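You operate a simulated robot arm through the tools that you are given. There is no shell and no other tool. Be economical: measure what you need, move in short steps, check, and stop when the job is done.

Carry out the task below with a simulated robot arm. There is one attempt and no reset: what you move stays moved.

TASK
Clamp the plate marked L in the green-grip arm's nest and balance it.
Fine: load dial on the plate's letter, head resting in the green band.

Only the result counts: the job must be done as asked and must still hold three seconds after the hand-in. Knocking over, shifting, dropping, spilling or breaking anything else fails it.

THE ROBOT
A 7-joint arm with a two-finger parallel gripper, fixed in place. Base frame: the origin is at the foot of the arm, x ahead of it, y to its left, z up. Lengths are in cm, angles in degrees, forces in N, time in s.
With the tool pointing down near the work surface it reaches from about 46 to 92 cm from the base axis. Its first joint turns from -115.0 to 115.0 degrees. Payload 3.91 kg.
The tool frame sits at the grasp point between the pads (the TCP): z along the fingers, y along the line on which they close. The tips reach 3 cm beyond it. The gripper opens to 11 cm. The fingers are 2 cm wide and 1 cm thick; the gripper's body (4.8 by 11.2 cm) begins 5.5 cm behind the TCP.
Orientation is told as [roll, pitch, yaw] about the base's x, y, z axes, in that order, counted from this pose: with the fingers straight down and closing along the base's y, the tool's x points along the base's -x, its y along +y and its z along -z.

THE INTERFACE
- The arm moves only by the tool move_arm. Its argument "motion" is a list of rows, each a list of 7 numbers: the turn, a rotation vector about the base's x, y, z in rad, then the shift along the base's x, y, z in mm, then the closure, from 0 (fully open) to 1 (shut). In form: [[wx, wy, wz, tx, ty, tz, gripper], ...]. A call has 1 to 10 rows; each row is the pose to reach, as a shift and turn from the pose commanded when the call began. Rows are played at 5 a second. More than 5 cm and 8.6 degrees between two rows, or a gripper value outside its range, and nothing of the call is played. A pose out of reach is approached as far as the arm can. The call stops where the force on the tool passes 40 N (or 10 N more than at its start, if that is more) or the arm is blocked; 0.2 s more then pass. The fingers move at their own pace (about 15.3 cm/s each) and stop on an object; they squeeze with about 33 N. The grip force told is the motor's: it shows also when the fingers shut on nothing. Time passes only in rows, and 0.2 s behind the last, so rows that repeat a pose let the fingers close. The reply holds the time, the measured pose of the TCP, the force on the tool along the base axes, the opening and the grip force, in the units named above and with some noise, with the torque about the TCP (base axes, N m) and any sound that the robot's microphone picked up.
- Cameras (640 x 400 px; columns grow to the right, rows downward): "scene" is fixed at [21.79, -50.07, 163.98]; the picture's right is [0.81, -0.59, 0.00], its down [-0.29, -0.40, -0.87] and it looks along [0.52, 0.70, -0.49] (base axes); focal length 347 px, centre (320, 200). "wrist" rides on the gripper at [7.2, 1.7, -10.3] in the tool frame; the picture's right is [-0.23, 0.97, 0.00], its down [-0.76, -0.18, -0.62] and it looks along [-0.61, -0.14, 0.78] (tool axes); focal length 222 px, centre (320, 200). There is no depth. A picture from a camera that has moved, and an enlarged one, comes with that camera's place and axes in the base frame and with its lens.
- snapshot(camera): a new picture of that camera. The clock stands still meanwhile.
- move_column(by): slides the trunk up (or, below 0, down) by that many cm; the arm rides with it, the base frame stays. It gives what a move gives, with no picture.
- inspect(camera, box): a new picture of the part [left, top, right, bottom] of that camera's present view, enlarged. The clock stands still meanwhile.
- hand_in(): hands the job in; it is judged then, once.

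Go step by step. Nothing tells you positions but the pictures and the camera data: compare them with the known pose of the tool, close in by small moves and look again before you grip or let go. The budget is 120 turns and 68 pictures, counting those below and the enlarged ones. Unless the task says otherwise, let go and move clear before handing in, and close with one line.

The tools are called by a JSON object that holds its "method" and its "body". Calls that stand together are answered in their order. move_arm: Moves the arm, as the interface text tells. Its arguments: {"type":"object","properties":{"motion":{"type":"array","items":{"type":"array","items":{"type":"number"}}}},"required":["motion"]} The other tools are called the same way: move_column (by) slides the trunk up or down; snapshot (camera) takes a picture; inspect (camera, box) takes an enlarged picture of a part of a camera's view; hand_in () hands the job in.

At the start:

```text
clock: 0.0
eef_pos: [44.28, 18.62, 140.3]
tcp_rot: [0.0, 0.0, 0.0]
ft_force: [-0.3, -0.4, -0.3]
ft_torque: [-0.02, -0.03, 0.0]
grip_width: 11.0
gripper_force: 0.1
trunk travel left (down, up): [-90.0, 9.0]
```

scene: 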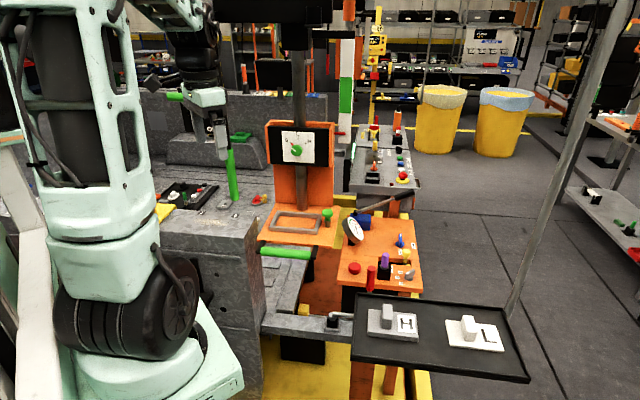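
wrist: 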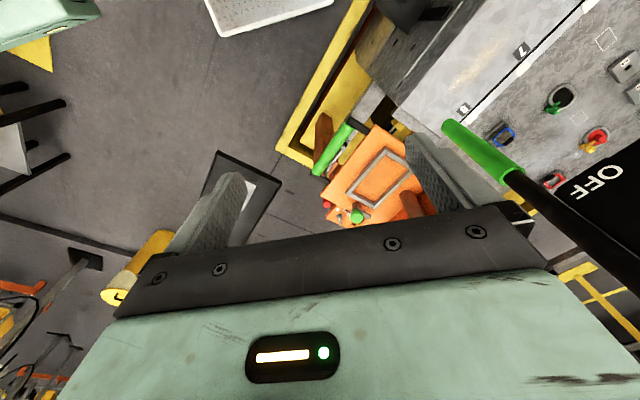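

I see an orange station with a nest, a clamp knob, a dial gauge and a green band on a post, plus a tray with two plates (H and L). I'll enlarge these areas first.

{"method": "inspect", "body": {"camera": "scene", "box": [220, 90, 440, 310]}}

{"method": "inspect", "body": {"camera": "scene", "box": [340, 280, 540, 400]}}

{"method": "inspect", "body": {"camera": "scene", "box": [150, 0, 410, 180]}}

```text
1.82 times, centred on (330, 200) of scene
camera zoom: at [21.79, -50.07, 163.98], right [0.81, -0.59, 0.0], down [-0.29, -0.4, -0.87], along [0.52, 0.7, -0.49], focal length 632 px, centre (302, 200)
```

zoom: 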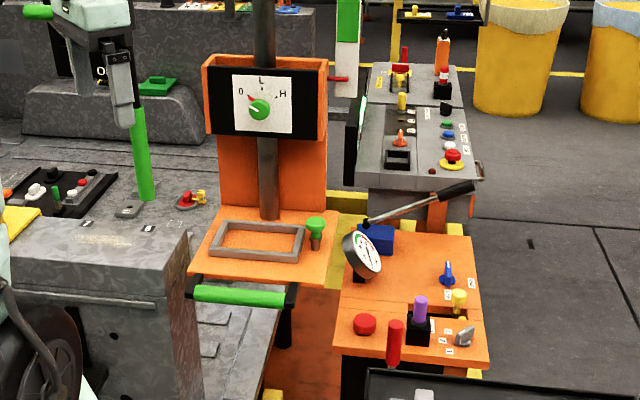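

```text
3.20 times, centred on (440, 340) of scene
camera zoom: at [21.79, -50.07, 163.98], right [0.81, -0.59, 0.0], down [-0.29, -0.4, -0.87], along [0.52, 0.7, -0.49], focal length 1111 px, centre (-64, -248)
```

zoom: 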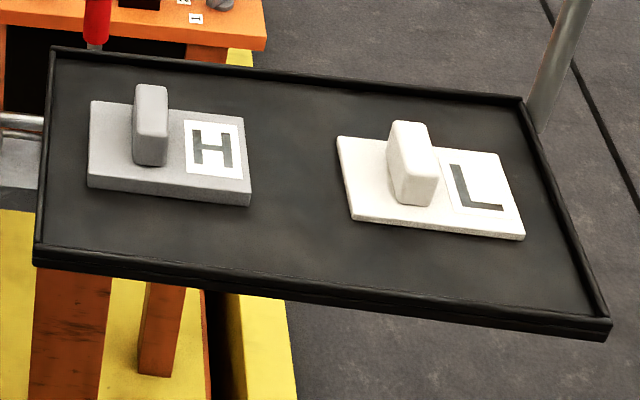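

```text
2.22 times, centred on (280, 90) of scene
camera zoom: at [21.79, -50.07, 163.98], right [0.81, -0.59, 0.0], down [-0.29, -0.4, -0.87], along [0.52, 0.7, -0.49], focal length 772 px, centre (409, 444)
```

zoom: 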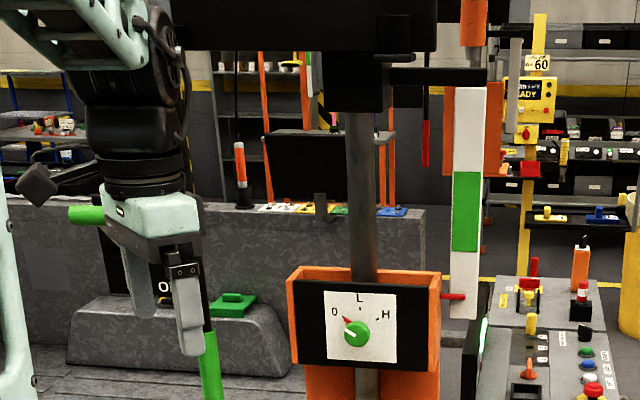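

The nest is at about (71, 28, 103). The tray with the plates is on the right at lower y. I'll move over that side to look at the tray.

{"method": "move_arm", "body": {"motion": [[0, 0, 0, 16, -40, 0, 0], [0, 0, 0, 32, -80, 0, 0], [0, 0, 0, 48, -120, 0, 0], [0, 0, 0, 64, -160, 0, 0], [0, 0, 0, 80, -200, 0, 0], [0, 0, 0, 96, -240, 0, 0], [0, 0, 0, 112, -280, 0, 0], [0, 0, 0, 112, -320, 0, 0]]}}

{"method": "snapshot", "body": {"camera": "wrist"}}

{"method": "snapshot", "body": {"camera": "scene"}}

```text
clock: 1.8
eef_pos: [55.71, -13.43, 140.16]
tcp_rot: [-0.1, 0.0, 0.0]
ft_force: [0.4, 0.7, 0.2]
ft_torque: [-0.01, 0.01, 0.03]
grip_width: 11.03
gripper_force: 0.1
trunk travel left (down, up): [-90.0, 9.0]
```

```text
62 pictures are left
camera wrist: at [48.37, -11.7, 150.44], right [0.23, 0.97, 0.0], down [0.76, -0.18, 0.62], along [0.61, -0.14, -0.78], focal length 222 px, centre (320, 200)
```

wrist: 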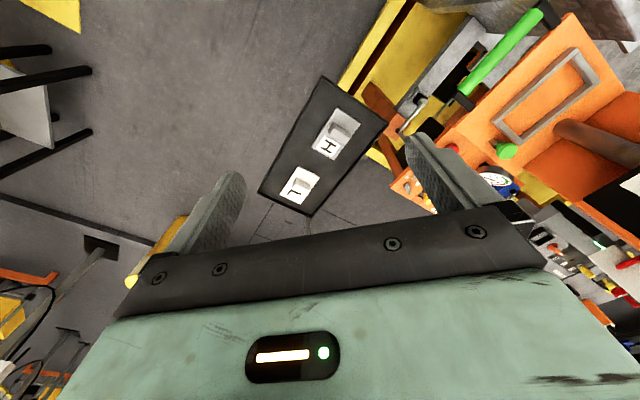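

```text
61 pictures are left
```

scene: 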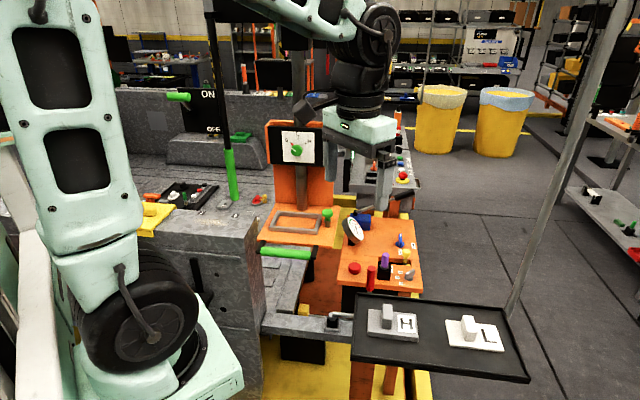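

{"method": "inspect", "body": {"camera": "wrist", "box": [250, 70, 400, 220]}}

{"method": "inspect", "body": {"camera": "wrist", "box": [380, 0, 640, 220]}}

```text
2.67 times, centred on (325, 145) of wrist
camera zoom: at [48.37, -11.7, 150.44], right [0.23, 0.97, 0.0], down [0.76, -0.18, 0.62], along [0.61, -0.14, -0.78], focal length 592 px, centre (307, 347)
```

zoom: 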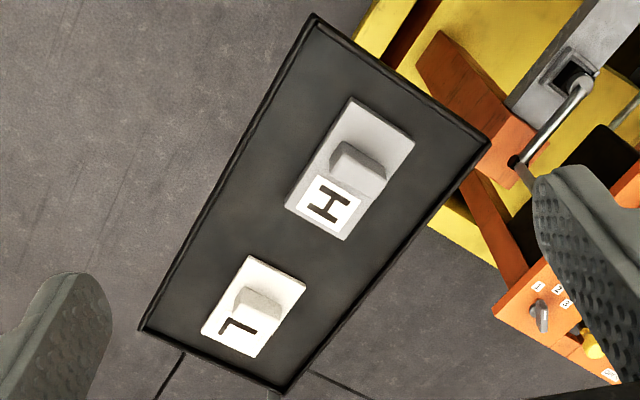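

```text
1.82 times, centred on (510, 110) of wrist
camera zoom: at [48.37, -11.7, 150.44], right [0.23, 0.97, 0.0], down [0.76, -0.18, 0.62], along [0.61, -0.14, -0.78], focal length 404 px, centre (-26, 364)
```

zoom: 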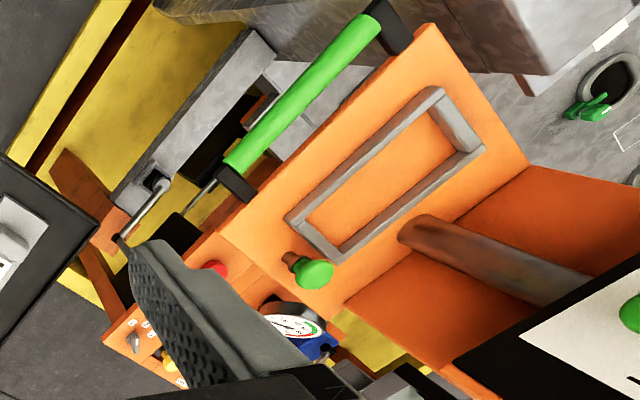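

L's handle is at about (83, -25.5, 98.5), with the plate's long axis at about -45°, and the nest has nearly the same orientation. I'll yaw +45° and approach above the plate.

{"method": "move_arm", "body": {"motion": [[0, 0, 0.098, 20, -12, -22, 0], [0, 0, 0.196, 40, -24, -45, 0], [0, 0, 0.294, 60, -36, -67, 0], [0, 0, 0.393, 80, -48, -90, 0], [0, 0, 0.491, 100, -60, -112, 0], [0, 0, 0.589, 120, -72, -135, 0], [0, 0, 0.687, 140, -84, -157, 0], [0, 0, 0.785, 160, -90, -180, 0]]}}

{"method": "snapshot", "body": {"camera": "wrist"}}

{"method": "snapshot", "body": {"camera": "scene"}}

```text
clock: 3.6
eef_pos: [71.7, -22.49, 122.1]
tcp_rot: [0.1, 0.0, 45.0]
ft_force: [0.0, -0.8, 0.5]
ft_torque: [0.01, -0.05, -0.04]
grip_width: 10.98
gripper_force: 0.0
trunk travel left (down, up): [-90.0, 9.0]
```

```text
58 pictures are left
camera wrist: at [65.2, -26.26, 132.5], right [-0.53, 0.85, 0.0], down [0.66, 0.41, 0.62], along [0.53, 0.33, -0.78], focal length 222 px, centre (320, 200)
```

wrist: 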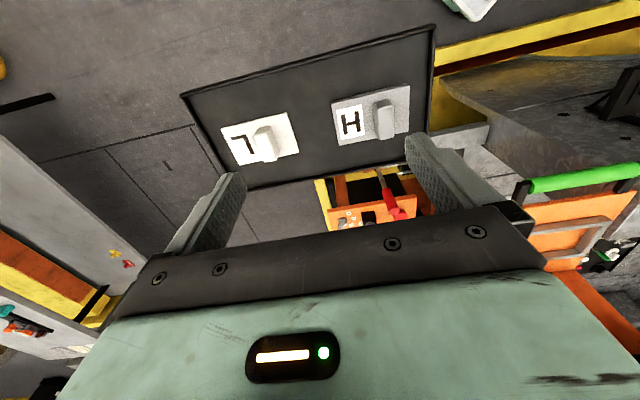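

```text
57 pictures are left
```

scene: 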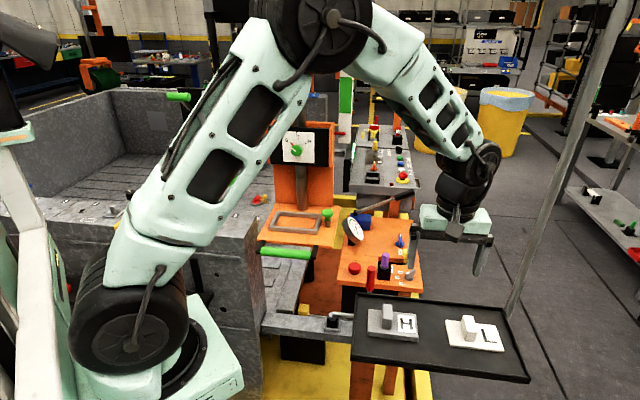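

{"method": "inspect", "body": {"camera": "wrist", "box": [170, 20, 450, 195]}}

```text
2.29 times, centred on (310, 108) of wrist
camera zoom: at [65.2, -26.26, 132.5], right [-0.53, 0.85, 0.0], down [0.66, 0.41, 0.62], along [0.53, 0.33, -0.78], focal length 508 px, centre (343, 411)
```

zoom: 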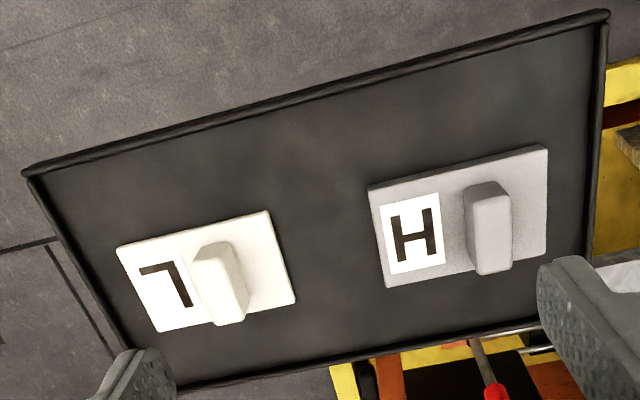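

{"method": "move_arm", "body": {"motion": [[0, 0, 0, 40, -10, 0, 0], [0, 0, 0, 80, -20, 0, 0], [0, 0, 0, 112, -29, 0, 0], [0, 0, 0, 112, -29, -40, 0], [0, 0, 0, 112, -29, -80, 0], [0, 0, 0, 112, -29, -120, 0], [0, 0, 0, 112, -29, -150, 0], [0, 0, 0, 112, -29, -150, 0]]}}

{"method": "snapshot", "body": {"camera": "wrist"}}

{"method": "inspect", "body": {"camera": "scene", "box": [380, 240, 540, 380]}}

```text
clock: 5.4
eef_pos: [82.72, -25.27, 107.12]
tcp_rot: [0.0, 0.0, 45.1]
ft_force: [-0.7, -0.1, -0.3]
ft_torque: [0.0, 0.02, -0.01]
grip_width: 10.99
gripper_force: 0.0
trunk travel left (down, up): [-90.0, 9.0]
```

```text
55 pictures are left
camera wrist: at [76.32, -29.22, 117.41], right [-0.53, 0.85, 0.0], down [0.66, 0.41, 0.62], along [0.53, 0.33, -0.78], focal length 222 px, centre (320, 200)
```

wrist: 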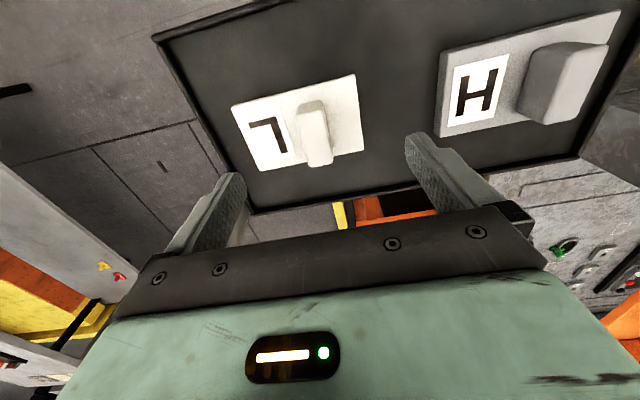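

```text
2.86 times, centred on (460, 310) of scene
camera zoom: at [21.79, -50.07, 163.98], right [0.81, -0.59, 0.0], down [-0.29, -0.4, -0.87], along [0.52, 0.7, -0.49], focal length 992 px, centre (-80, -114)
```

zoom: 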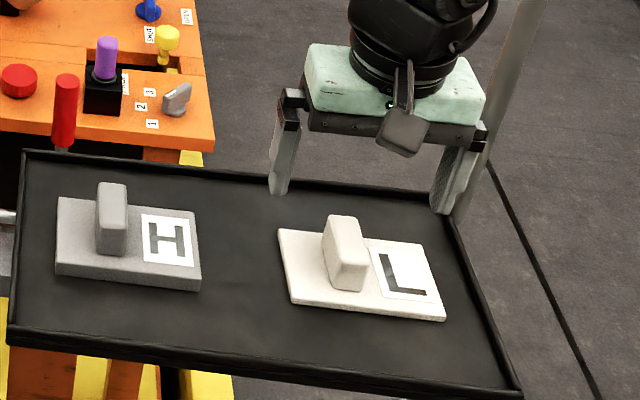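

The gripper is centred over the handle, so I'll descend with the tips staying above the plate's top face and look before closing.

{"method": "move_arm", "body": {"motion": [[0, 0, 0, 0, 0, -30, 0.3], [0, 0, 0, 0, 0, -55, 0.45], [0, 0, 0, 0, 0, -68, 0.45], [0, 0, 0, 0, 0, -68, 0.45]]}}

{"method": "snapshot", "body": {"camera": "wrist"}}

{"method": "inspect", "body": {"camera": "scene", "box": [420, 280, 520, 360]}}

```text
clock: 6.4
eef_pos: [82.79, -25.37, 100.35]
tcp_rot: [0.0, 0.0, 45.0]
ft_force: [0.4, 0.4, 0.0]
ft_torque: [-0.03, 0.01, -0.01]
grip_width: 6.05
gripper_force: 0.1
trunk travel left (down, up): [-90.0, 9.0]
```

```text
53 pictures are left
camera wrist: at [76.33, -29.17, 110.65], right [-0.53, 0.85, 0.0], down [0.66, 0.41, 0.62], along [0.53, 0.33, -0.78], focal length 222 px, centre (320, 200)
```

wrist: 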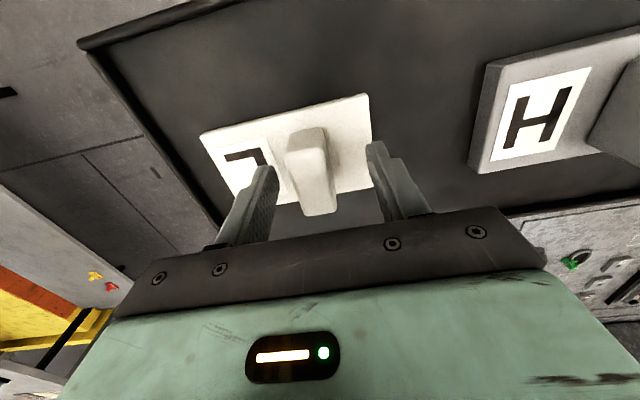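

```text
5.00 times, centred on (470, 320) of scene
camera zoom: at [21.79, -50.07, 163.98], right [0.81, -0.59, 0.0], down [-0.29, -0.4, -0.87], along [0.52, 0.7, -0.49], focal length 1737 px, centre (-430, -400)
```

zoom: 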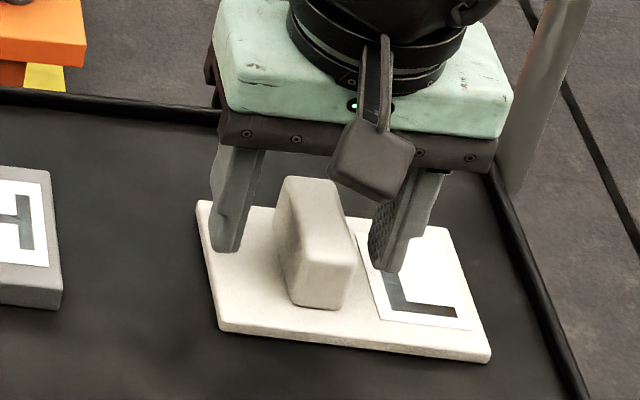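

Handle sits slightly nearer the base than the fingers' centre; I'll shift 5 mm that way, close, and lift.

{"method": "move_arm", "body": {"motion": [[0, 0, 0, -4, -4, 0, 0.45], [0, 0, 0, -4, -4, 0, 1], [0, 0, 0, -4, -4, 0, 1], [0, 0, 0, -4, -4, 0, 1], [0, 0, 0, -4, -4, 20, 1], [0, 0, 0, -4, -4, 50, 1], [0, 0, 0, -4, -4, 50, 1]]}}

{"method": "snapshot", "body": {"camera": "wrist"}}

{"method": "inspect", "body": {"camera": "scene", "box": [400, 240, 520, 360]}}

```text
clock: 8.0
eef_pos: [82.24, -25.61, 105.48]
tcp_rot: [0.0, 0.0, 45.0]
ft_force: [0.2, 0.7, -0.4]
ft_torque: [0.01, -0.03, -0.02]
grip_width: 0.0
gripper_force: 33.0
trunk travel left (down, up): [-90.0, 9.0]
```

```text
51 pictures are left
camera wrist: at [75.94, -29.55, 115.76], right [-0.53, 0.85, 0.0], down [0.66, 0.41, 0.62], along [0.53, 0.33, -0.78], focal length 222 px, centre (320, 200)
```

wrist: 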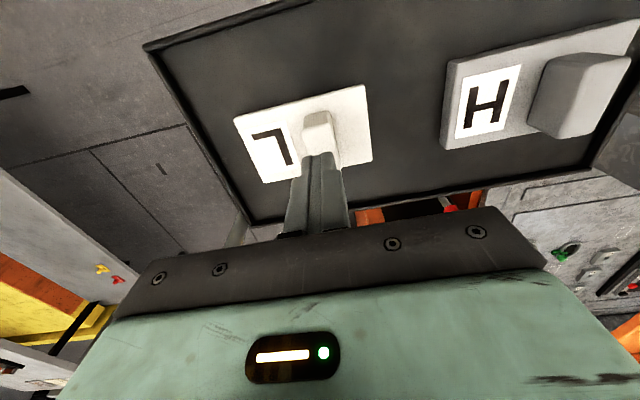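

```text
3.33 times, centred on (460, 300) of scene
camera zoom: at [21.79, -50.07, 163.98], right [0.81, -0.59, 0.0], down [-0.29, -0.4, -0.87], along [0.52, 0.7, -0.49], focal length 1158 px, centre (-147, -133)
```

zoom: 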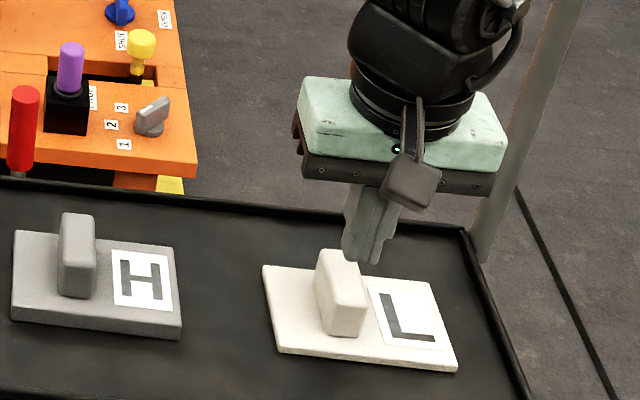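

Missed the handle, and the plate hasn't moved. I need a better estimate of the handle's position.

{"method": "inspect", "body": {"camera": "wrist", "box": [220, 70, 400, 200]}}

{"method": "inspect", "body": {"camera": "scene", "box": [435, 300, 515, 355]}}

```text
3.08 times, centred on (310, 135) of wrist
camera zoom: at [75.94, -29.55, 115.76], right [-0.53, 0.85, 0.0], down [0.66, 0.41, 0.62], along [0.53, 0.33, -0.78], focal length 684 px, centre (351, 400)
```

zoom: 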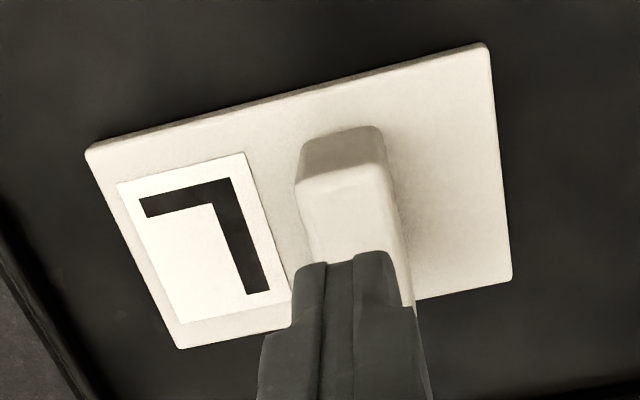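

```text
7.27 times, centred on (475, 328) of scene
camera zoom: at [21.79, -50.07, 163.98], right [0.81, -0.59, 0.0], down [-0.29, -0.4, -0.87], along [0.52, 0.7, -0.49], focal length 2526 px, centre (-807, -727)
```

zoom: 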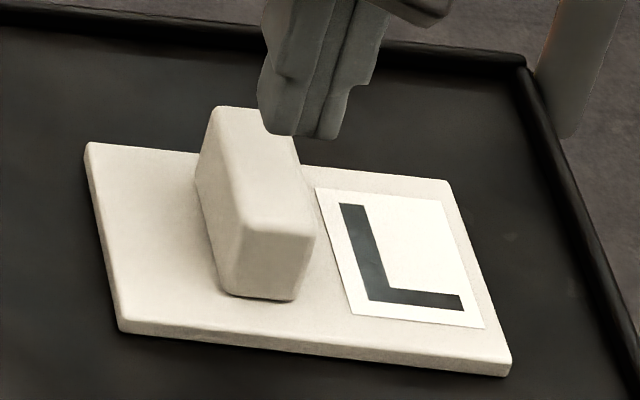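

The handle top appears lower (about z 98) and its centre is near (83.6, -24.7). I'll reopen, shift, go lower, and close again.

{"method": "move_arm", "body": {"motion": [[0, 0, 0, 6, 4, 0, 0.45], [0, 0, 0, 12, 8, 0, 0.45], [0, 0, 0, 12, 8, -30, 0.45], [0, 0, 0, 12, 8, -50, 0.45], [0, 0, 0, 12, 8, -58, 0.45], [0, 0, 0, 12, 8, -63, 0.45], [0, 0, 0, 12, 8, -63, 0.45]]}}

{"method": "inspect", "body": {"camera": "wrist", "box": [180, 60, 460, 240]}}

{"method": "inspect", "body": {"camera": "scene", "box": [420, 280, 520, 360]}}

```text
clock: 9.6
eef_pos: [83.7, -24.92, 99.15]
tcp_rot: [-0.2, 0.0, 45.1]
ft_force: [0.6, -0.7, -0.4]
ft_torque: [-0.02, -0.02, -0.03]
grip_width: 6.07
gripper_force: 0.1
trunk travel left (down, up): [-90.0, 9.0]
```

```text
2.22 times, centred on (320, 150) of wrist
camera zoom: at [77.22, -28.76, 109.35], right [-0.53, 0.85, 0.0], down [0.66, 0.41, 0.62], along [0.53, 0.33, -0.78], focal length 494 px, centre (320, 311)
```

zoom: 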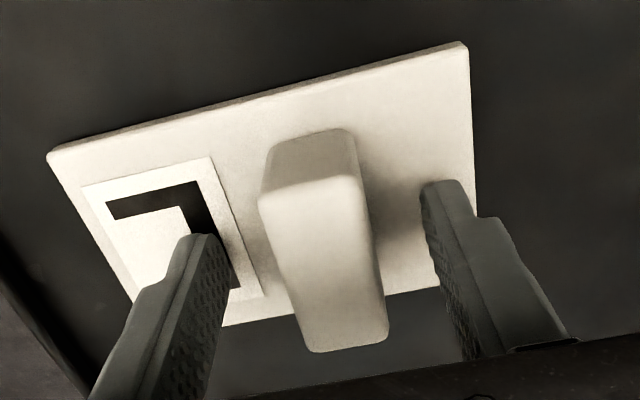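

```text
5.00 times, centred on (470, 320) of scene
camera zoom: at [21.79, -50.07, 163.98], right [0.81, -0.59, 0.0], down [-0.29, -0.4, -0.87], along [0.52, 0.7, -0.49], focal length 1737 px, centre (-430, -400)
```

zoom: 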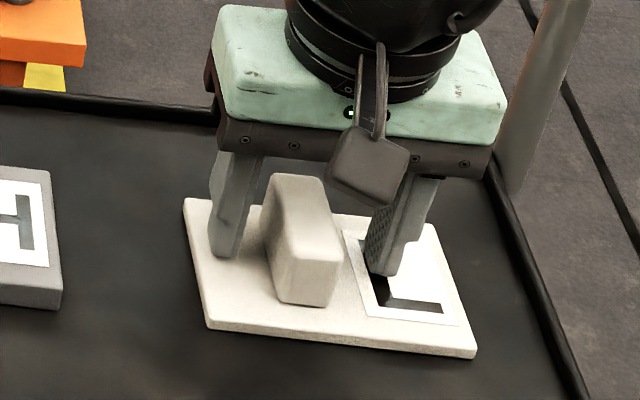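

{"method": "move_arm", "body": {"motion": [[0, 0, 0, -2, -2, -2, 0.45], [0, 0, 0, -2, -2, -4, 0.45], [0, 0, 0, -2, -2, -4, 0.45]]}}

```text
clock: 10.4
eef_pos: [83.5, -25.11, 98.9]
tcp_rot: [-0.2, -0.1, 45.0]
ft_force: [-1.1, 1.3, 19.2]
ft_torque: [0.42, 0.54, 0.02]
grip_width: 6.06
gripper_force: 0.1
trunk travel left (down, up): [-90.0, 9.0]
```

The tips touch the plate top at TCP z≈98.95. I'll back off a few millimetres, close and lift.

{"method": "move_arm", "body": {"motion": [[0, 0, 0, 0, 0, 5, 0.45], [0, 0, 0, 0, 0, 5, 1], [0, 0, 0, 0, 0, 5, 1], [0, 0, 0, 0, 0, 5, 1], [0, 0, 0, 0, 0, 5, 1]]}}

```text
clock: 11.6
eef_pos: [83.38, -25.07, 99.19]
tcp_rot: [0.0, 0.0, 45.1]
ft_force: [-0.4, -0.7, 0.5]
ft_torque: [0.05, 0.06, -0.03]
grip_width: 2.39
gripper_force: 33.3
trunk travel left (down, up): [-90.0, 9.0]
```

Gripped the handle (2.4 cm wide). Now lifting.

{"method": "move_arm", "body": {"motion": [[0, 0, 0, 0, 0, 20, 1], [0, 0, 0, 0, 0, 50, 1], [0, 0, 0, 0, 0, 90, 1], [0, 0, 0, 0, 0, 140, 1], [0, 0, 0, 0, 0, 180, 1], [0, 0, 0, 0, 0, 180, 1]]}}

{"method": "snapshot", "body": {"camera": "wrist"}}

{"method": "snapshot", "body": {"camera": "scene"}}

```text
clock: 13.0
eef_pos: [83.24, -25.0, 117.1]
tcp_rot: [0.0, -0.1, 45.0]
ft_force: [0.5, -1.0, -5.5]
ft_torque: [0.03, 0.03, 0.01]
grip_width: 2.42
gripper_force: 32.8
trunk travel left (down, up): [-90.0, 9.0]
```

```text
45 pictures are left
camera wrist: at [76.94, -28.86, 127.42], right [-0.53, 0.85, 0.0], down [0.66, 0.41, 0.62], along [0.53, 0.33, -0.78], focal length 222 px, centre (320, 200)
```

wrist: 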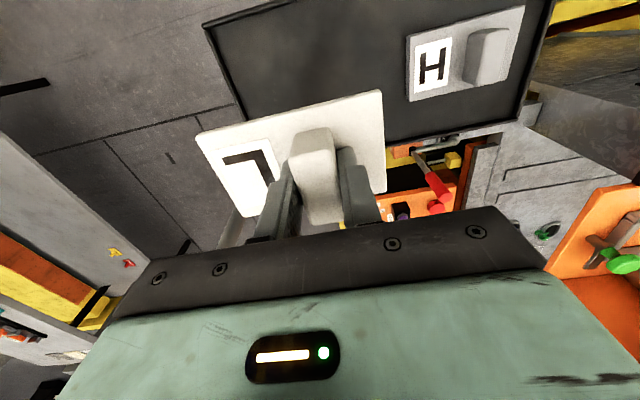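

```text
44 pictures are left
```

scene: 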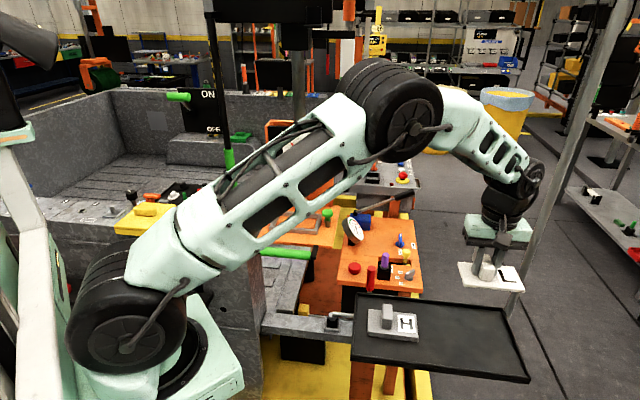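

The plate is held (5.5 N). I'll carry it on a route close to the base side, toward the nest.

{"method": "move_arm", "body": {"motion": [[0, 0, 0, -40, 10, 20, 1], [0, 0, 0, -80, 25, 40, 1], [0, 0, 0, -120, 50, 60, 1], [0, 0, 0, -150, 85, 80, 1], [0, 0, 0, -170, 130, 80, 1], [0, 0, 0, -180, 175, 80, 1], [0, 0, 0, -180, 220, 80, 1], [0, 0, 0, -180, 265, 80, 1], [0, 0, 0, -180, 310, 80, 1], [0, 0, 0, -180, 310, 80, 1]]}}

{"method": "snapshot", "body": {"camera": "wrist"}}

{"method": "snapshot", "body": {"camera": "scene"}}

```text
refused: row 3 steps farther than a row can; nothing moved
```

```text
43 pictures are left
camera wrist: at [76.94, -28.86, 127.42], right [-0.53, 0.85, 0.0], down [0.66, 0.41, 0.62], along [0.53, 0.33, -0.78], focal length 222 px, centre (320, 200)
```

wrist: 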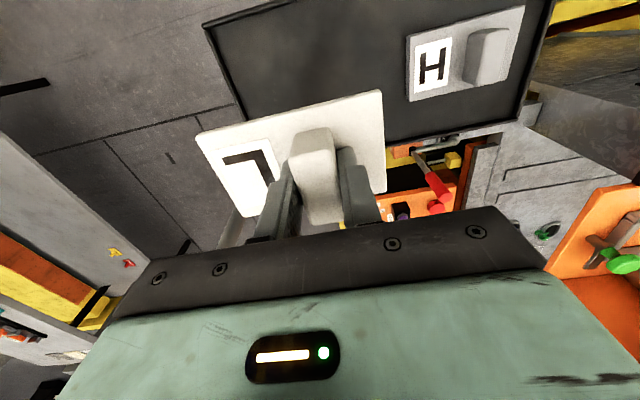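

```text
42 pictures are left
```

scene: 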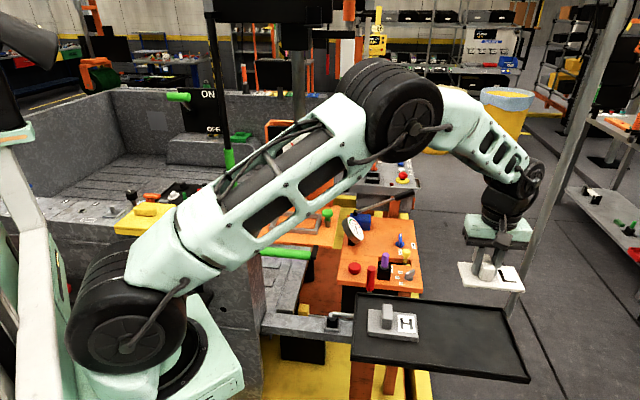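

Steps were too long; I'll repeat the route in smaller steps.

{"method": "move_arm", "body": {"motion": [[0, 0, 0, -40, 5, 20, 1], [0, 0, 0, -80, 15, 40, 1], [0, 0, 0, -115, 35, 60, 1], [0, 0, 0, -145, 65, 80, 1], [0, 0, 0, -165, 105, 80, 1], [0, 0, 0, -175, 150, 80, 1], [0, 0, 0, -180, 195, 80, 1], [0, 0, 0, -180, 240, 80, 1], [0, 0, 0, -180, 285, 80, 1], [0, 0, 0, -180, 325, 80, 1]]}}

{"method": "snapshot", "body": {"camera": "wrist"}}

{"method": "snapshot", "body": {"camera": "scene"}}

```text
clock: 15.2
eef_pos: [65.32, 7.48, 125.23]
tcp_rot: [0.0, 0.1, 45.0]
ft_force: [0.1, 0.2, -6.7]
ft_torque: [0.06, 0.06, -0.01]
grip_width: 2.39
gripper_force: 34.1
trunk travel left (down, up): [-90.0, 9.0]
```

```text
41 pictures are left
camera wrist: at [58.94, 3.58, 135.51], right [-0.53, 0.85, 0.0], down [0.66, 0.41, 0.62], along [0.53, 0.33, -0.78], focal length 222 px, centre (320, 200)
```

wrist: 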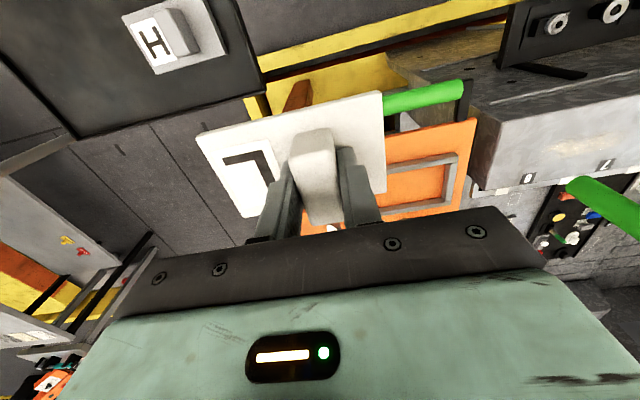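

```text
40 pictures are left
```

scene: 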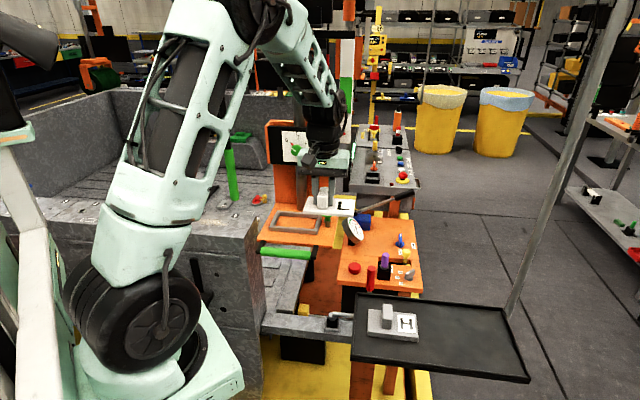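

{"method": "move_arm", "body": {"motion": [[0, 0, 0, 20, 32, -10, 1], [0, 0, 0, 40, 64, -20, 1], [0, 0, 0, 60, 96, -30, 1], [0, 0, 0, 75, 120, -40, 1], [0, 0, 0, 75, 120, -40, 1]]}}

{"method": "snapshot", "body": {"camera": "wrist"}}

{"method": "inspect", "body": {"camera": "scene", "box": [240, 100, 400, 260]}}

```text
clock: 16.4
eef_pos: [72.93, 19.48, 121.06]
tcp_rot: [0.0, 0.0, 45.1]
ft_force: [-0.2, 0.5, -6.8]
ft_torque: [0.03, 0.09, 0.02]
grip_width: 2.4
gripper_force: 33.0
trunk travel left (down, up): [-90.0, 9.0]
```

```text
39 pictures are left
camera wrist: at [66.51, 15.62, 131.39], right [-0.53, 0.85, 0.0], down [0.66, 0.41, 0.62], along [0.53, 0.33, -0.78], focal length 222 px, centre (320, 200)
```

wrist: 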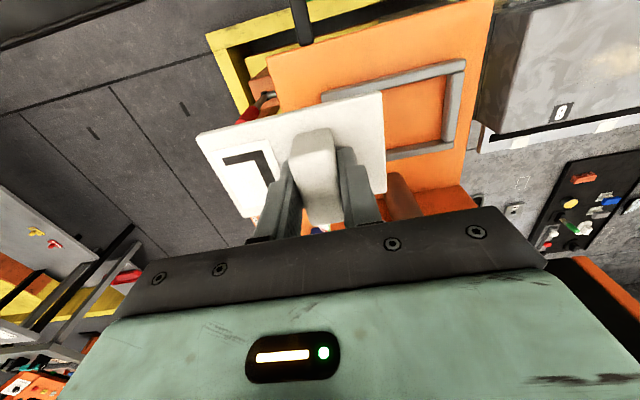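

```text
2.50 times, centred on (320, 180) of scene
camera zoom: at [21.79, -50.07, 163.98], right [0.81, -0.59, 0.0], down [-0.29, -0.4, -0.87], along [0.52, 0.7, -0.49], focal length 868 px, centre (320, 250)
```

zoom: 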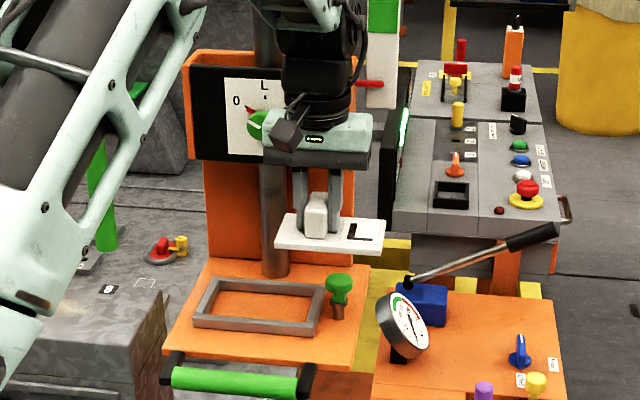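

The nest centre is at about (70.2, 27.9), frame top about z 105, at 45°. The plate centre sits 1.3 cm off the TCP toward the letter, so I'm aiming TCP at (69.3, 28.8).

{"method": "move_arm", "body": {"motion": [[0, 0, 0, -12, 30, 0, 1], [0, 0, 0, -24, 60, 0, 1], [0, 0, 0, -36, 92, -10, 1], [0, 0, 0, -36, 92, -30, 1], [0, 0, 0, -36, 92, -40, 1], [0, 0, 0, -36, 92, -40, 1]]}}

{"method": "snapshot", "body": {"camera": "wrist"}}

{"method": "inspect", "body": {"camera": "scene", "box": [240, 110, 370, 260]}}

```text
clock: 17.2
eef_pos: [69.85, 25.91, 120.75]
tcp_rot: [-0.6, 1.1, 44.2]
ft_force: [-31.4, -38.5, 10.0]
ft_torque: [3.17, -2.44, 0.37]
grip_width: 2.38
gripper_force: 33.0
trunk travel left (down, up): [-90.0, 9.0]
stopped in row 3: the force on the tool passed its limit at 93 N (the readings are from after the stop); the commanded pose is now the measured one
```

```text
37 pictures are left
camera wrist: at [63.46, 22.41, 131.12], right [-0.52, 0.86, -0.01], down [0.67, 0.42, 0.61], along [0.53, 0.3, -0.79], focal length 222 px, centre (320, 200)
```

wrist: 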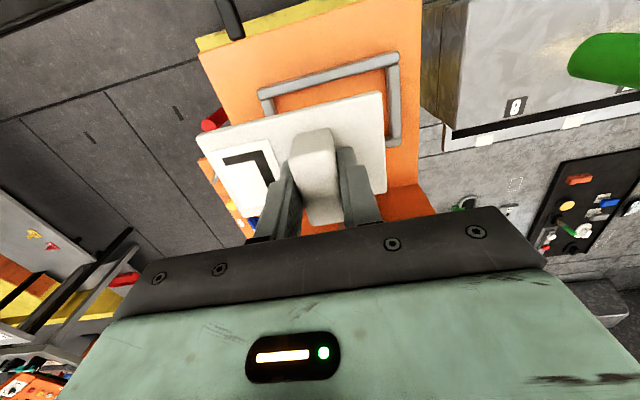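

```text
2.67 times, centred on (305, 185) of scene
camera zoom: at [21.79, -50.07, 163.98], right [0.81, -0.59, 0.0], down [-0.29, -0.4, -0.87], along [0.52, 0.7, -0.49], focal length 926 px, centre (360, 240)
```

zoom: 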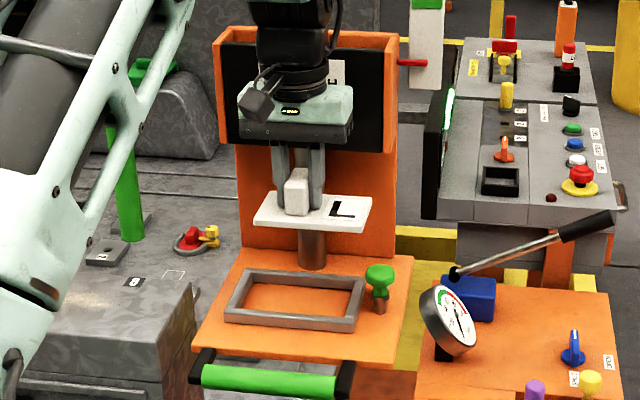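

The hand hit the load dial knob, which overhangs the nest at z≈128. So the plate must be held with the tool tilted back. I'll back off first and check the dial.

{"method": "move_arm", "body": {"motion": [[0, 0, 0, -20, -20, 0, 1], [0, 0, 0, -50, -50, 0, 1], [0.01, -0.019, 0.014, -75, -75, 0, 1], [0.01, -0.019, 0.014, -75, -75, 0, 1]]}}

{"method": "inspect", "body": {"camera": "scene", "box": [240, 60, 380, 200]}}

```text
clock: 18.2
eef_pos: [62.55, 18.99, 120.5]
tcp_rot: [-0.9, -0.6, 45.0]
ft_force: [-0.1, 0.0, -6.6]
ft_torque: [0.06, 0.03, 0.01]
grip_width: 2.39
gripper_force: 33.2
trunk travel left (down, up): [-90.0, 9.0]
```

```text
2.86 times, centred on (310, 130) of scene
camera zoom: at [21.79, -50.07, 163.98], right [0.81, -0.59, 0.0], down [-0.29, -0.4, -0.87], along [0.52, 0.7, -0.49], focal length 992 px, centre (349, 400)
```

zoom: 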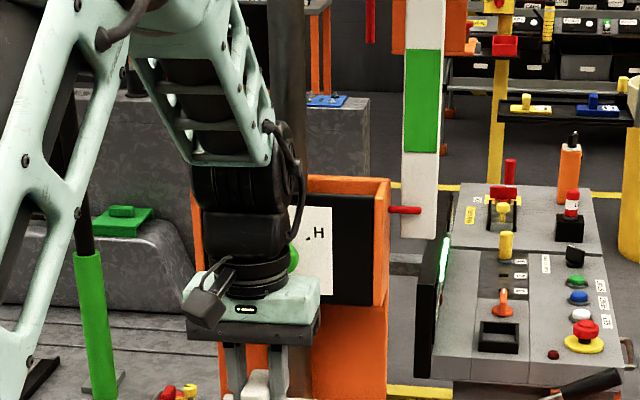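

{"method": "move_arm", "body": {"motion": [[0.0037, 0.0185, 0, 0, -45, 10, 1], [0.0037, 0.0185, 0, 5, -90, 30, 1], [0.0037, 0.0185, 0, 10, -135, 45, 1], [0.0037, 0.0185, 0, 15, -180, 45, 1], [0.0037, 0.0185, 0, 20, -225, 45, 1], [0.0037, 0.0185, 0, 25, -270, 45, 1], [0.0037, 0.0185, 0, 45, -310, 45, 1], [0.0037, 0.0185, 0, 70, -350, 40, 1], [0.0037, 0.0185, 0, 105, -380, 30, 1], [0.0037, 0.0185, 0, 140, -410, 20, 1]]}}

```text
clock: 20.4
eef_pos: [76.6, -21.99, 122.52]
tcp_rot: [-0.1, 0.2, 45.1]
ft_force: [-0.7, 0.3, -5.8]
ft_torque: [-0.01, 0.02, -0.03]
grip_width: 2.41
gripper_force: 32.8
trunk travel left (down, up): [-90.0, 9.0]
```

{"method": "move_arm", "body": {"motion": [[0, 0, 0, 35, -16, -20, 1], [0, 0, 0, 66, -30, -45, 1], [0, 0, 0, 66, -30, -90, 1], [0, 0, 0, 66, -30, -135, 1], [0, 0, 0, 66, -30, -180, 1], [0, 0, 0, 66, -30, -210, 1], [0, 0, 0, 66, -30, -225, 1], [0, 0, 0, 66, -30, -231, 1], [0, 0, 0, 66, -30, -231, 1]]}}

```text
clock: 22.4
eef_pos: [83.45, -24.99, 99.52]
tcp_rot: [0.0, 0.1, 45.0]
ft_force: [0.1, -0.6, -5.8]
ft_torque: [0.02, 0.04, 0.03]
grip_width: 2.41
gripper_force: 33.0
trunk travel left (down, up): [-90.0, 9.0]
```

{"method": "move_arm", "body": {"motion": [[0, 0, 0, 0, 0, -2, 1], [0, 0, 0, 0, 0, -4, 1], [0, 0, 0, 0, 0, -4, 1]]}}

```text
clock: 23.2
eef_pos: [83.24, -24.99, 99.06]
tcp_rot: [-0.1, 0.2, 45.1]
ft_force: [0.7, -0.3, -4.6]
ft_torque: [0.05, 0.03, 0.02]
grip_width: 2.39
gripper_force: 33.1
trunk travel left (down, up): [-90.0, 9.0]
```

{"method": "move_arm", "body": {"motion": [[0, 0, 0, 0, 0, -2, 1], [0, 0, 0, 0, 0, -2, 1], [0, 0, 0, 0, 0, -2, 0.6], [0, 0, 0, 0, 0, -2, 0.6], [0, 0, 0, 0, 0, 30, 0.6], [0, 0, 0, 0, 0, 60, 0.6]]}}

{"method": "snapshot", "body": {"camera": "wrist"}}

```text
clock: 24.6
eef_pos: [83.27, -25.03, 105.06]
tcp_rot: [0.0, 0.2, 45.0]
ft_force: [0.2, -0.9, -0.2]
ft_torque: [0.0, 0.04, 0.0]
grip_width: 4.42
gripper_force: 0.1
trunk travel left (down, up): [-90.0, 9.0]
```

```text
34 pictures are left
camera wrist: at [76.88, -28.79, 115.37], right [-0.53, 0.85, 0.0], down [0.67, 0.41, 0.62], along [0.53, 0.33, -0.78], focal length 222 px, centre (320, 200)
```

wrist: 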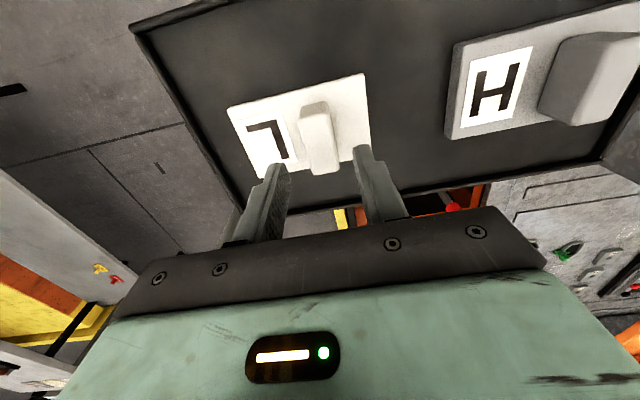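

The plate is back on the tray. Now I'll tilt the tool 25° about the closing axis so the hand leans toward the base, and regrip.

{"method": "move_arm", "body": {"motion": [[0.077, -0.077, 0, -2, -2, 10, 0.55], [0.154, -0.154, 0, -4, -4, 10, 0.55], [0.231, -0.231, 0, -6, -6, 10, 0.55], [0.3085, -0.3085, 0, -7, -7, 10, 0.55], [0.3085, -0.3085, 0, -7, -7, -20, 0.55], [0.3085, -0.3085, 0, -7, -7, -45, 0.55], [0.3085, -0.3085, 0, -7, -7, -45, 0.55]]}}

{"method": "snapshot", "body": {"camera": "wrist"}}

{"method": "inspect", "body": {"camera": "scene", "box": [410, 240, 530, 360]}}

```text
clock: 26.2
eef_pos: [82.56, -25.67, 100.61]
tcp_rot: [-0.1, -24.8, 45.2]
ft_force: [0.2, 0.2, 0.5]
ft_torque: [-0.02, 0.02, 0.01]
grip_width: 4.98
gripper_force: 0.1
trunk travel left (down, up): [-90.0, 9.0]
```

```text
33 pictures are left
camera wrist: at [73.52, -32.13, 106.85], right [-0.54, 0.83, 0.09], down [0.43, 0.18, 0.89], along [0.72, 0.52, -0.45], focal length 222 px, centre (320, 200)
```

wrist: 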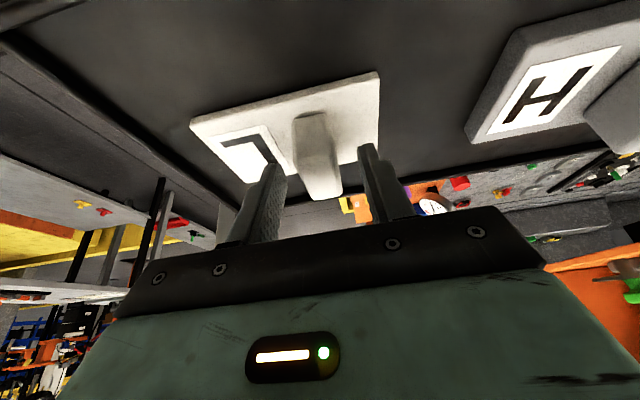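

```text
3.33 times, centred on (470, 300) of scene
camera zoom: at [21.79, -50.07, 163.98], right [0.81, -0.59, 0.0], down [-0.29, -0.4, -0.87], along [0.52, 0.7, -0.49], focal length 1158 px, centre (-180, -133)
```

zoom: 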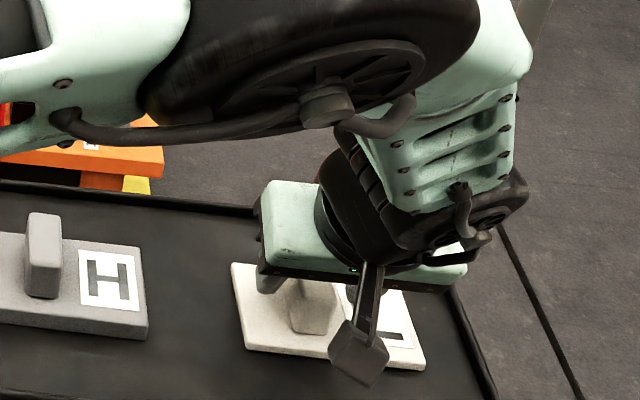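

{"method": "move_arm", "body": {"motion": [[0, 0, 0, 0, 0, -8, 0.55], [0, 0, 0, 0, 0, -12, 0.55], [0, 0, 0, 0, 0, -12, 0.55]]}}

```text
clock: 27.0
eef_pos: [82.56, -25.76, 99.34]
tcp_rot: [-0.1, -24.9, 45.0]
ft_force: [-0.1, -0.2, 0.1]
ft_torque: [-0.02, 0.03, 0.0]
grip_width: 4.96
gripper_force: 0.0
trunk travel left (down, up): [-90.0, 9.0]
```

{"method": "move_arm", "body": {"motion": [[0, 0, 0, 0, 0, -3, 0.55], [0, 0, 0, 0, 0, -3, 1], [0, 0, 0, 0, 0, -3, 1], [0, 0, 0, 0, 0, -3, 1], [0, 0, 0, 0, 0, 20, 1], [0, 0, 0, 0, 0, 60, 1], [0, 0, 0, 0, 0, 100, 1], [0, 0, 0, 0, 0, 100, 1]]}}

{"method": "snapshot", "body": {"camera": "wrist"}}

{"method": "snapshot", "body": {"camera": "scene"}}

```text
clock: 28.8
eef_pos: [82.62, -25.77, 109.43]
tcp_rot: [0.0, -24.9, 45.0]
ft_force: [-0.3, -0.9, -5.9]
ft_torque: [0.0, 0.13, -0.01]
grip_width: 2.41
gripper_force: 33.0
trunk travel left (down, up): [-90.0, 9.0]
```

```text
31 pictures are left
camera wrist: at [73.59, -32.12, 115.74], right [-0.54, 0.83, 0.1], down [0.43, 0.18, 0.89], along [0.72, 0.52, -0.45], focal length 222 px, centre (320, 200)
```

wrist: 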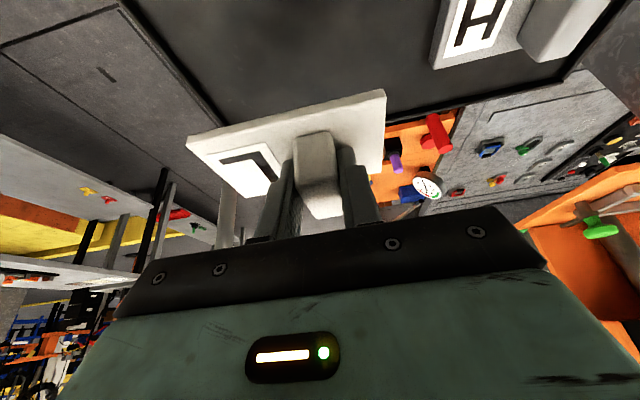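

```text
30 pictures are left
```

scene: 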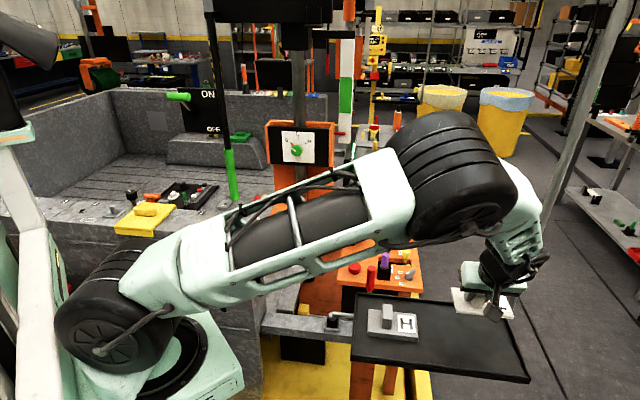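

Held with the tilt. I'm carrying it back along the safe route.

{"method": "move_arm", "body": {"motion": [[0, 0, 0, 0, 0, 45, 1], [0, 0, 0, -25, 0, 85, 1], [0, 0, 0, -65, 10, 110, 1], [0, 0, 0, -105, 25, 130, 1], [0, 0, 0, -140, 50, 150, 1], [0, 0, 0, -165, 85, 160, 1], [0, 0, 0, -180, 130, 160, 1], [0, 0, 0, -180, 175, 160, 1], [0, 0, 0, -180, 220, 160, 1], [0, 0, 0, -180, 265, 160, 1]]}}

{"method": "snapshot", "body": {"camera": "scene"}}

```text
clock: 31.0
eef_pos: [64.47, 0.83, 125.2]
tcp_rot: [0.1, -24.9, 45.0]
ft_force: [-0.3, -0.9, -6.2]
ft_torque: [-0.01, 0.08, 0.01]
grip_width: 2.41
gripper_force: 33.5
trunk travel left (down, up): [-90.0, 9.0]
```

```text
29 pictures are left
```

scene: 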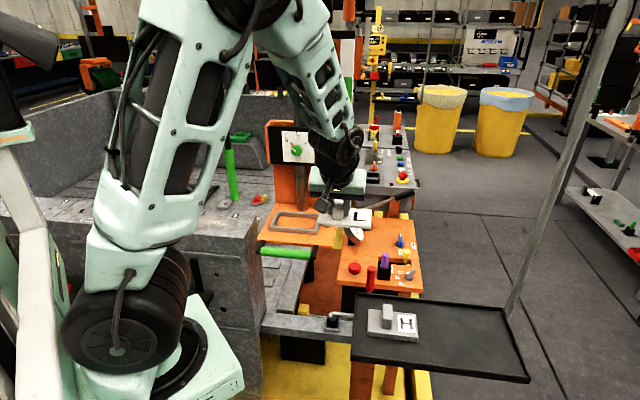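

{"method": "move_arm", "body": {"motion": [[0, 0, 0, -5, 45, -10, 1], [0, 0, 0, -10, 90, -20, 1], [0, 0, 0, -15, 135, -40, 1], [0, 0, 0, -19, 180, -60, 1], [0, 0, 0, -19, 212, -80, 1], [0, 0, 0, 0, 231, -90, 1], [0, 0, 0, 15, 246, -98, 1], [0, 0, 0, 15, 246, -98, 1]]}}

{"method": "snapshot", "body": {"camera": "wrist"}}

{"method": "snapshot", "body": {"camera": "scene"}}

```text
clock: 32.8
eef_pos: [66.07, 25.53, 115.53]
tcp_rot: [-0.1, -24.7, 45.0]
ft_force: [0.2, 0.1, -6.9]
ft_torque: [0.0, 0.11, 0.0]
grip_width: 2.39
gripper_force: 33.4
trunk travel left (down, up): [-90.0, 9.0]
```

```text
28 pictures are left
camera wrist: at [57.09, 19.01, 121.76], right [-0.54, 0.83, 0.09], down [0.43, 0.18, 0.89], along [0.72, 0.52, -0.45], focal length 222 px, centre (320, 200)
```

wrist: 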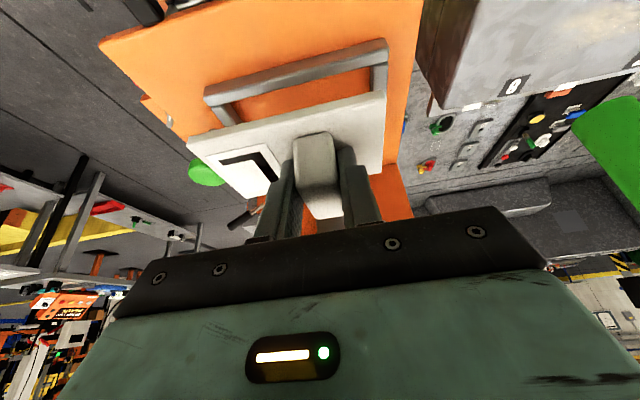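

```text
27 pictures are left
```

scene: 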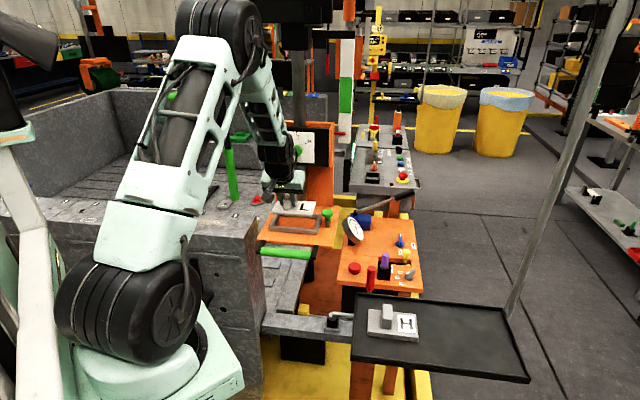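

{"method": "move_arm", "body": {"motion": [[0, 0, 0, 12, 12, 0, 1], [0, 0, 0, 25, 25, 0, 1], [0, 0, 0, 25, 25, -25, 1], [0, 0, 0, 25, 25, -45, 1], [0, 0, 0, 25, 25, -45, 1]]}}

{"method": "inspect", "body": {"camera": "wrist", "box": [140, 20, 460, 220]}}

{"method": "inspect", "body": {"camera": "scene", "box": [250, 170, 350, 260]}}

```text
clock: 34.0
eef_pos: [68.61, 28.07, 111.05]
tcp_rot: [-0.1, -24.7, 45.0]
ft_force: [0.7, -1.2, -5.3]
ft_torque: [-0.02, 0.08, 0.0]
grip_width: 2.41
gripper_force: 33.8
trunk travel left (down, up): [-90.0, 9.0]
```

```text
2.00 times, centred on (300, 120) of wrist
camera zoom: at [59.57, 21.51, 117.27], right [-0.54, 0.83, 0.09], down [0.43, 0.18, 0.89], along [0.72, 0.52, -0.45], focal length 444 px, centre (360, 360)
```

zoom: 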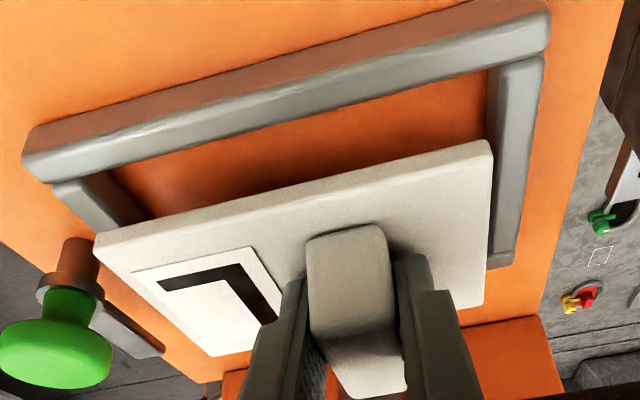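

```text
4.44 times, centred on (300, 215) of scene
camera zoom: at [21.79, -50.07, 163.98], right [0.81, -0.59, 0.0], down [-0.29, -0.4, -0.87], along [0.52, 0.7, -0.49], focal length 1544 px, centre (409, 133)
```

zoom: 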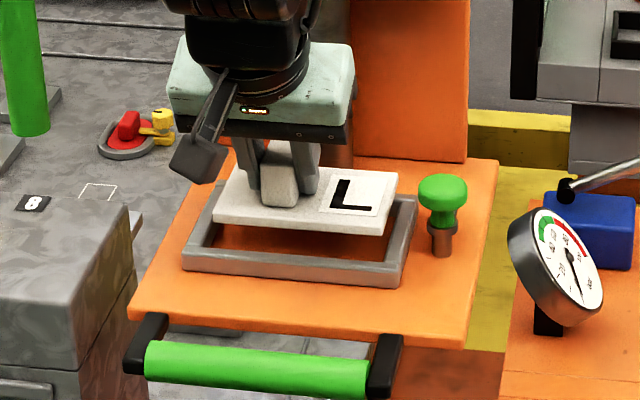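

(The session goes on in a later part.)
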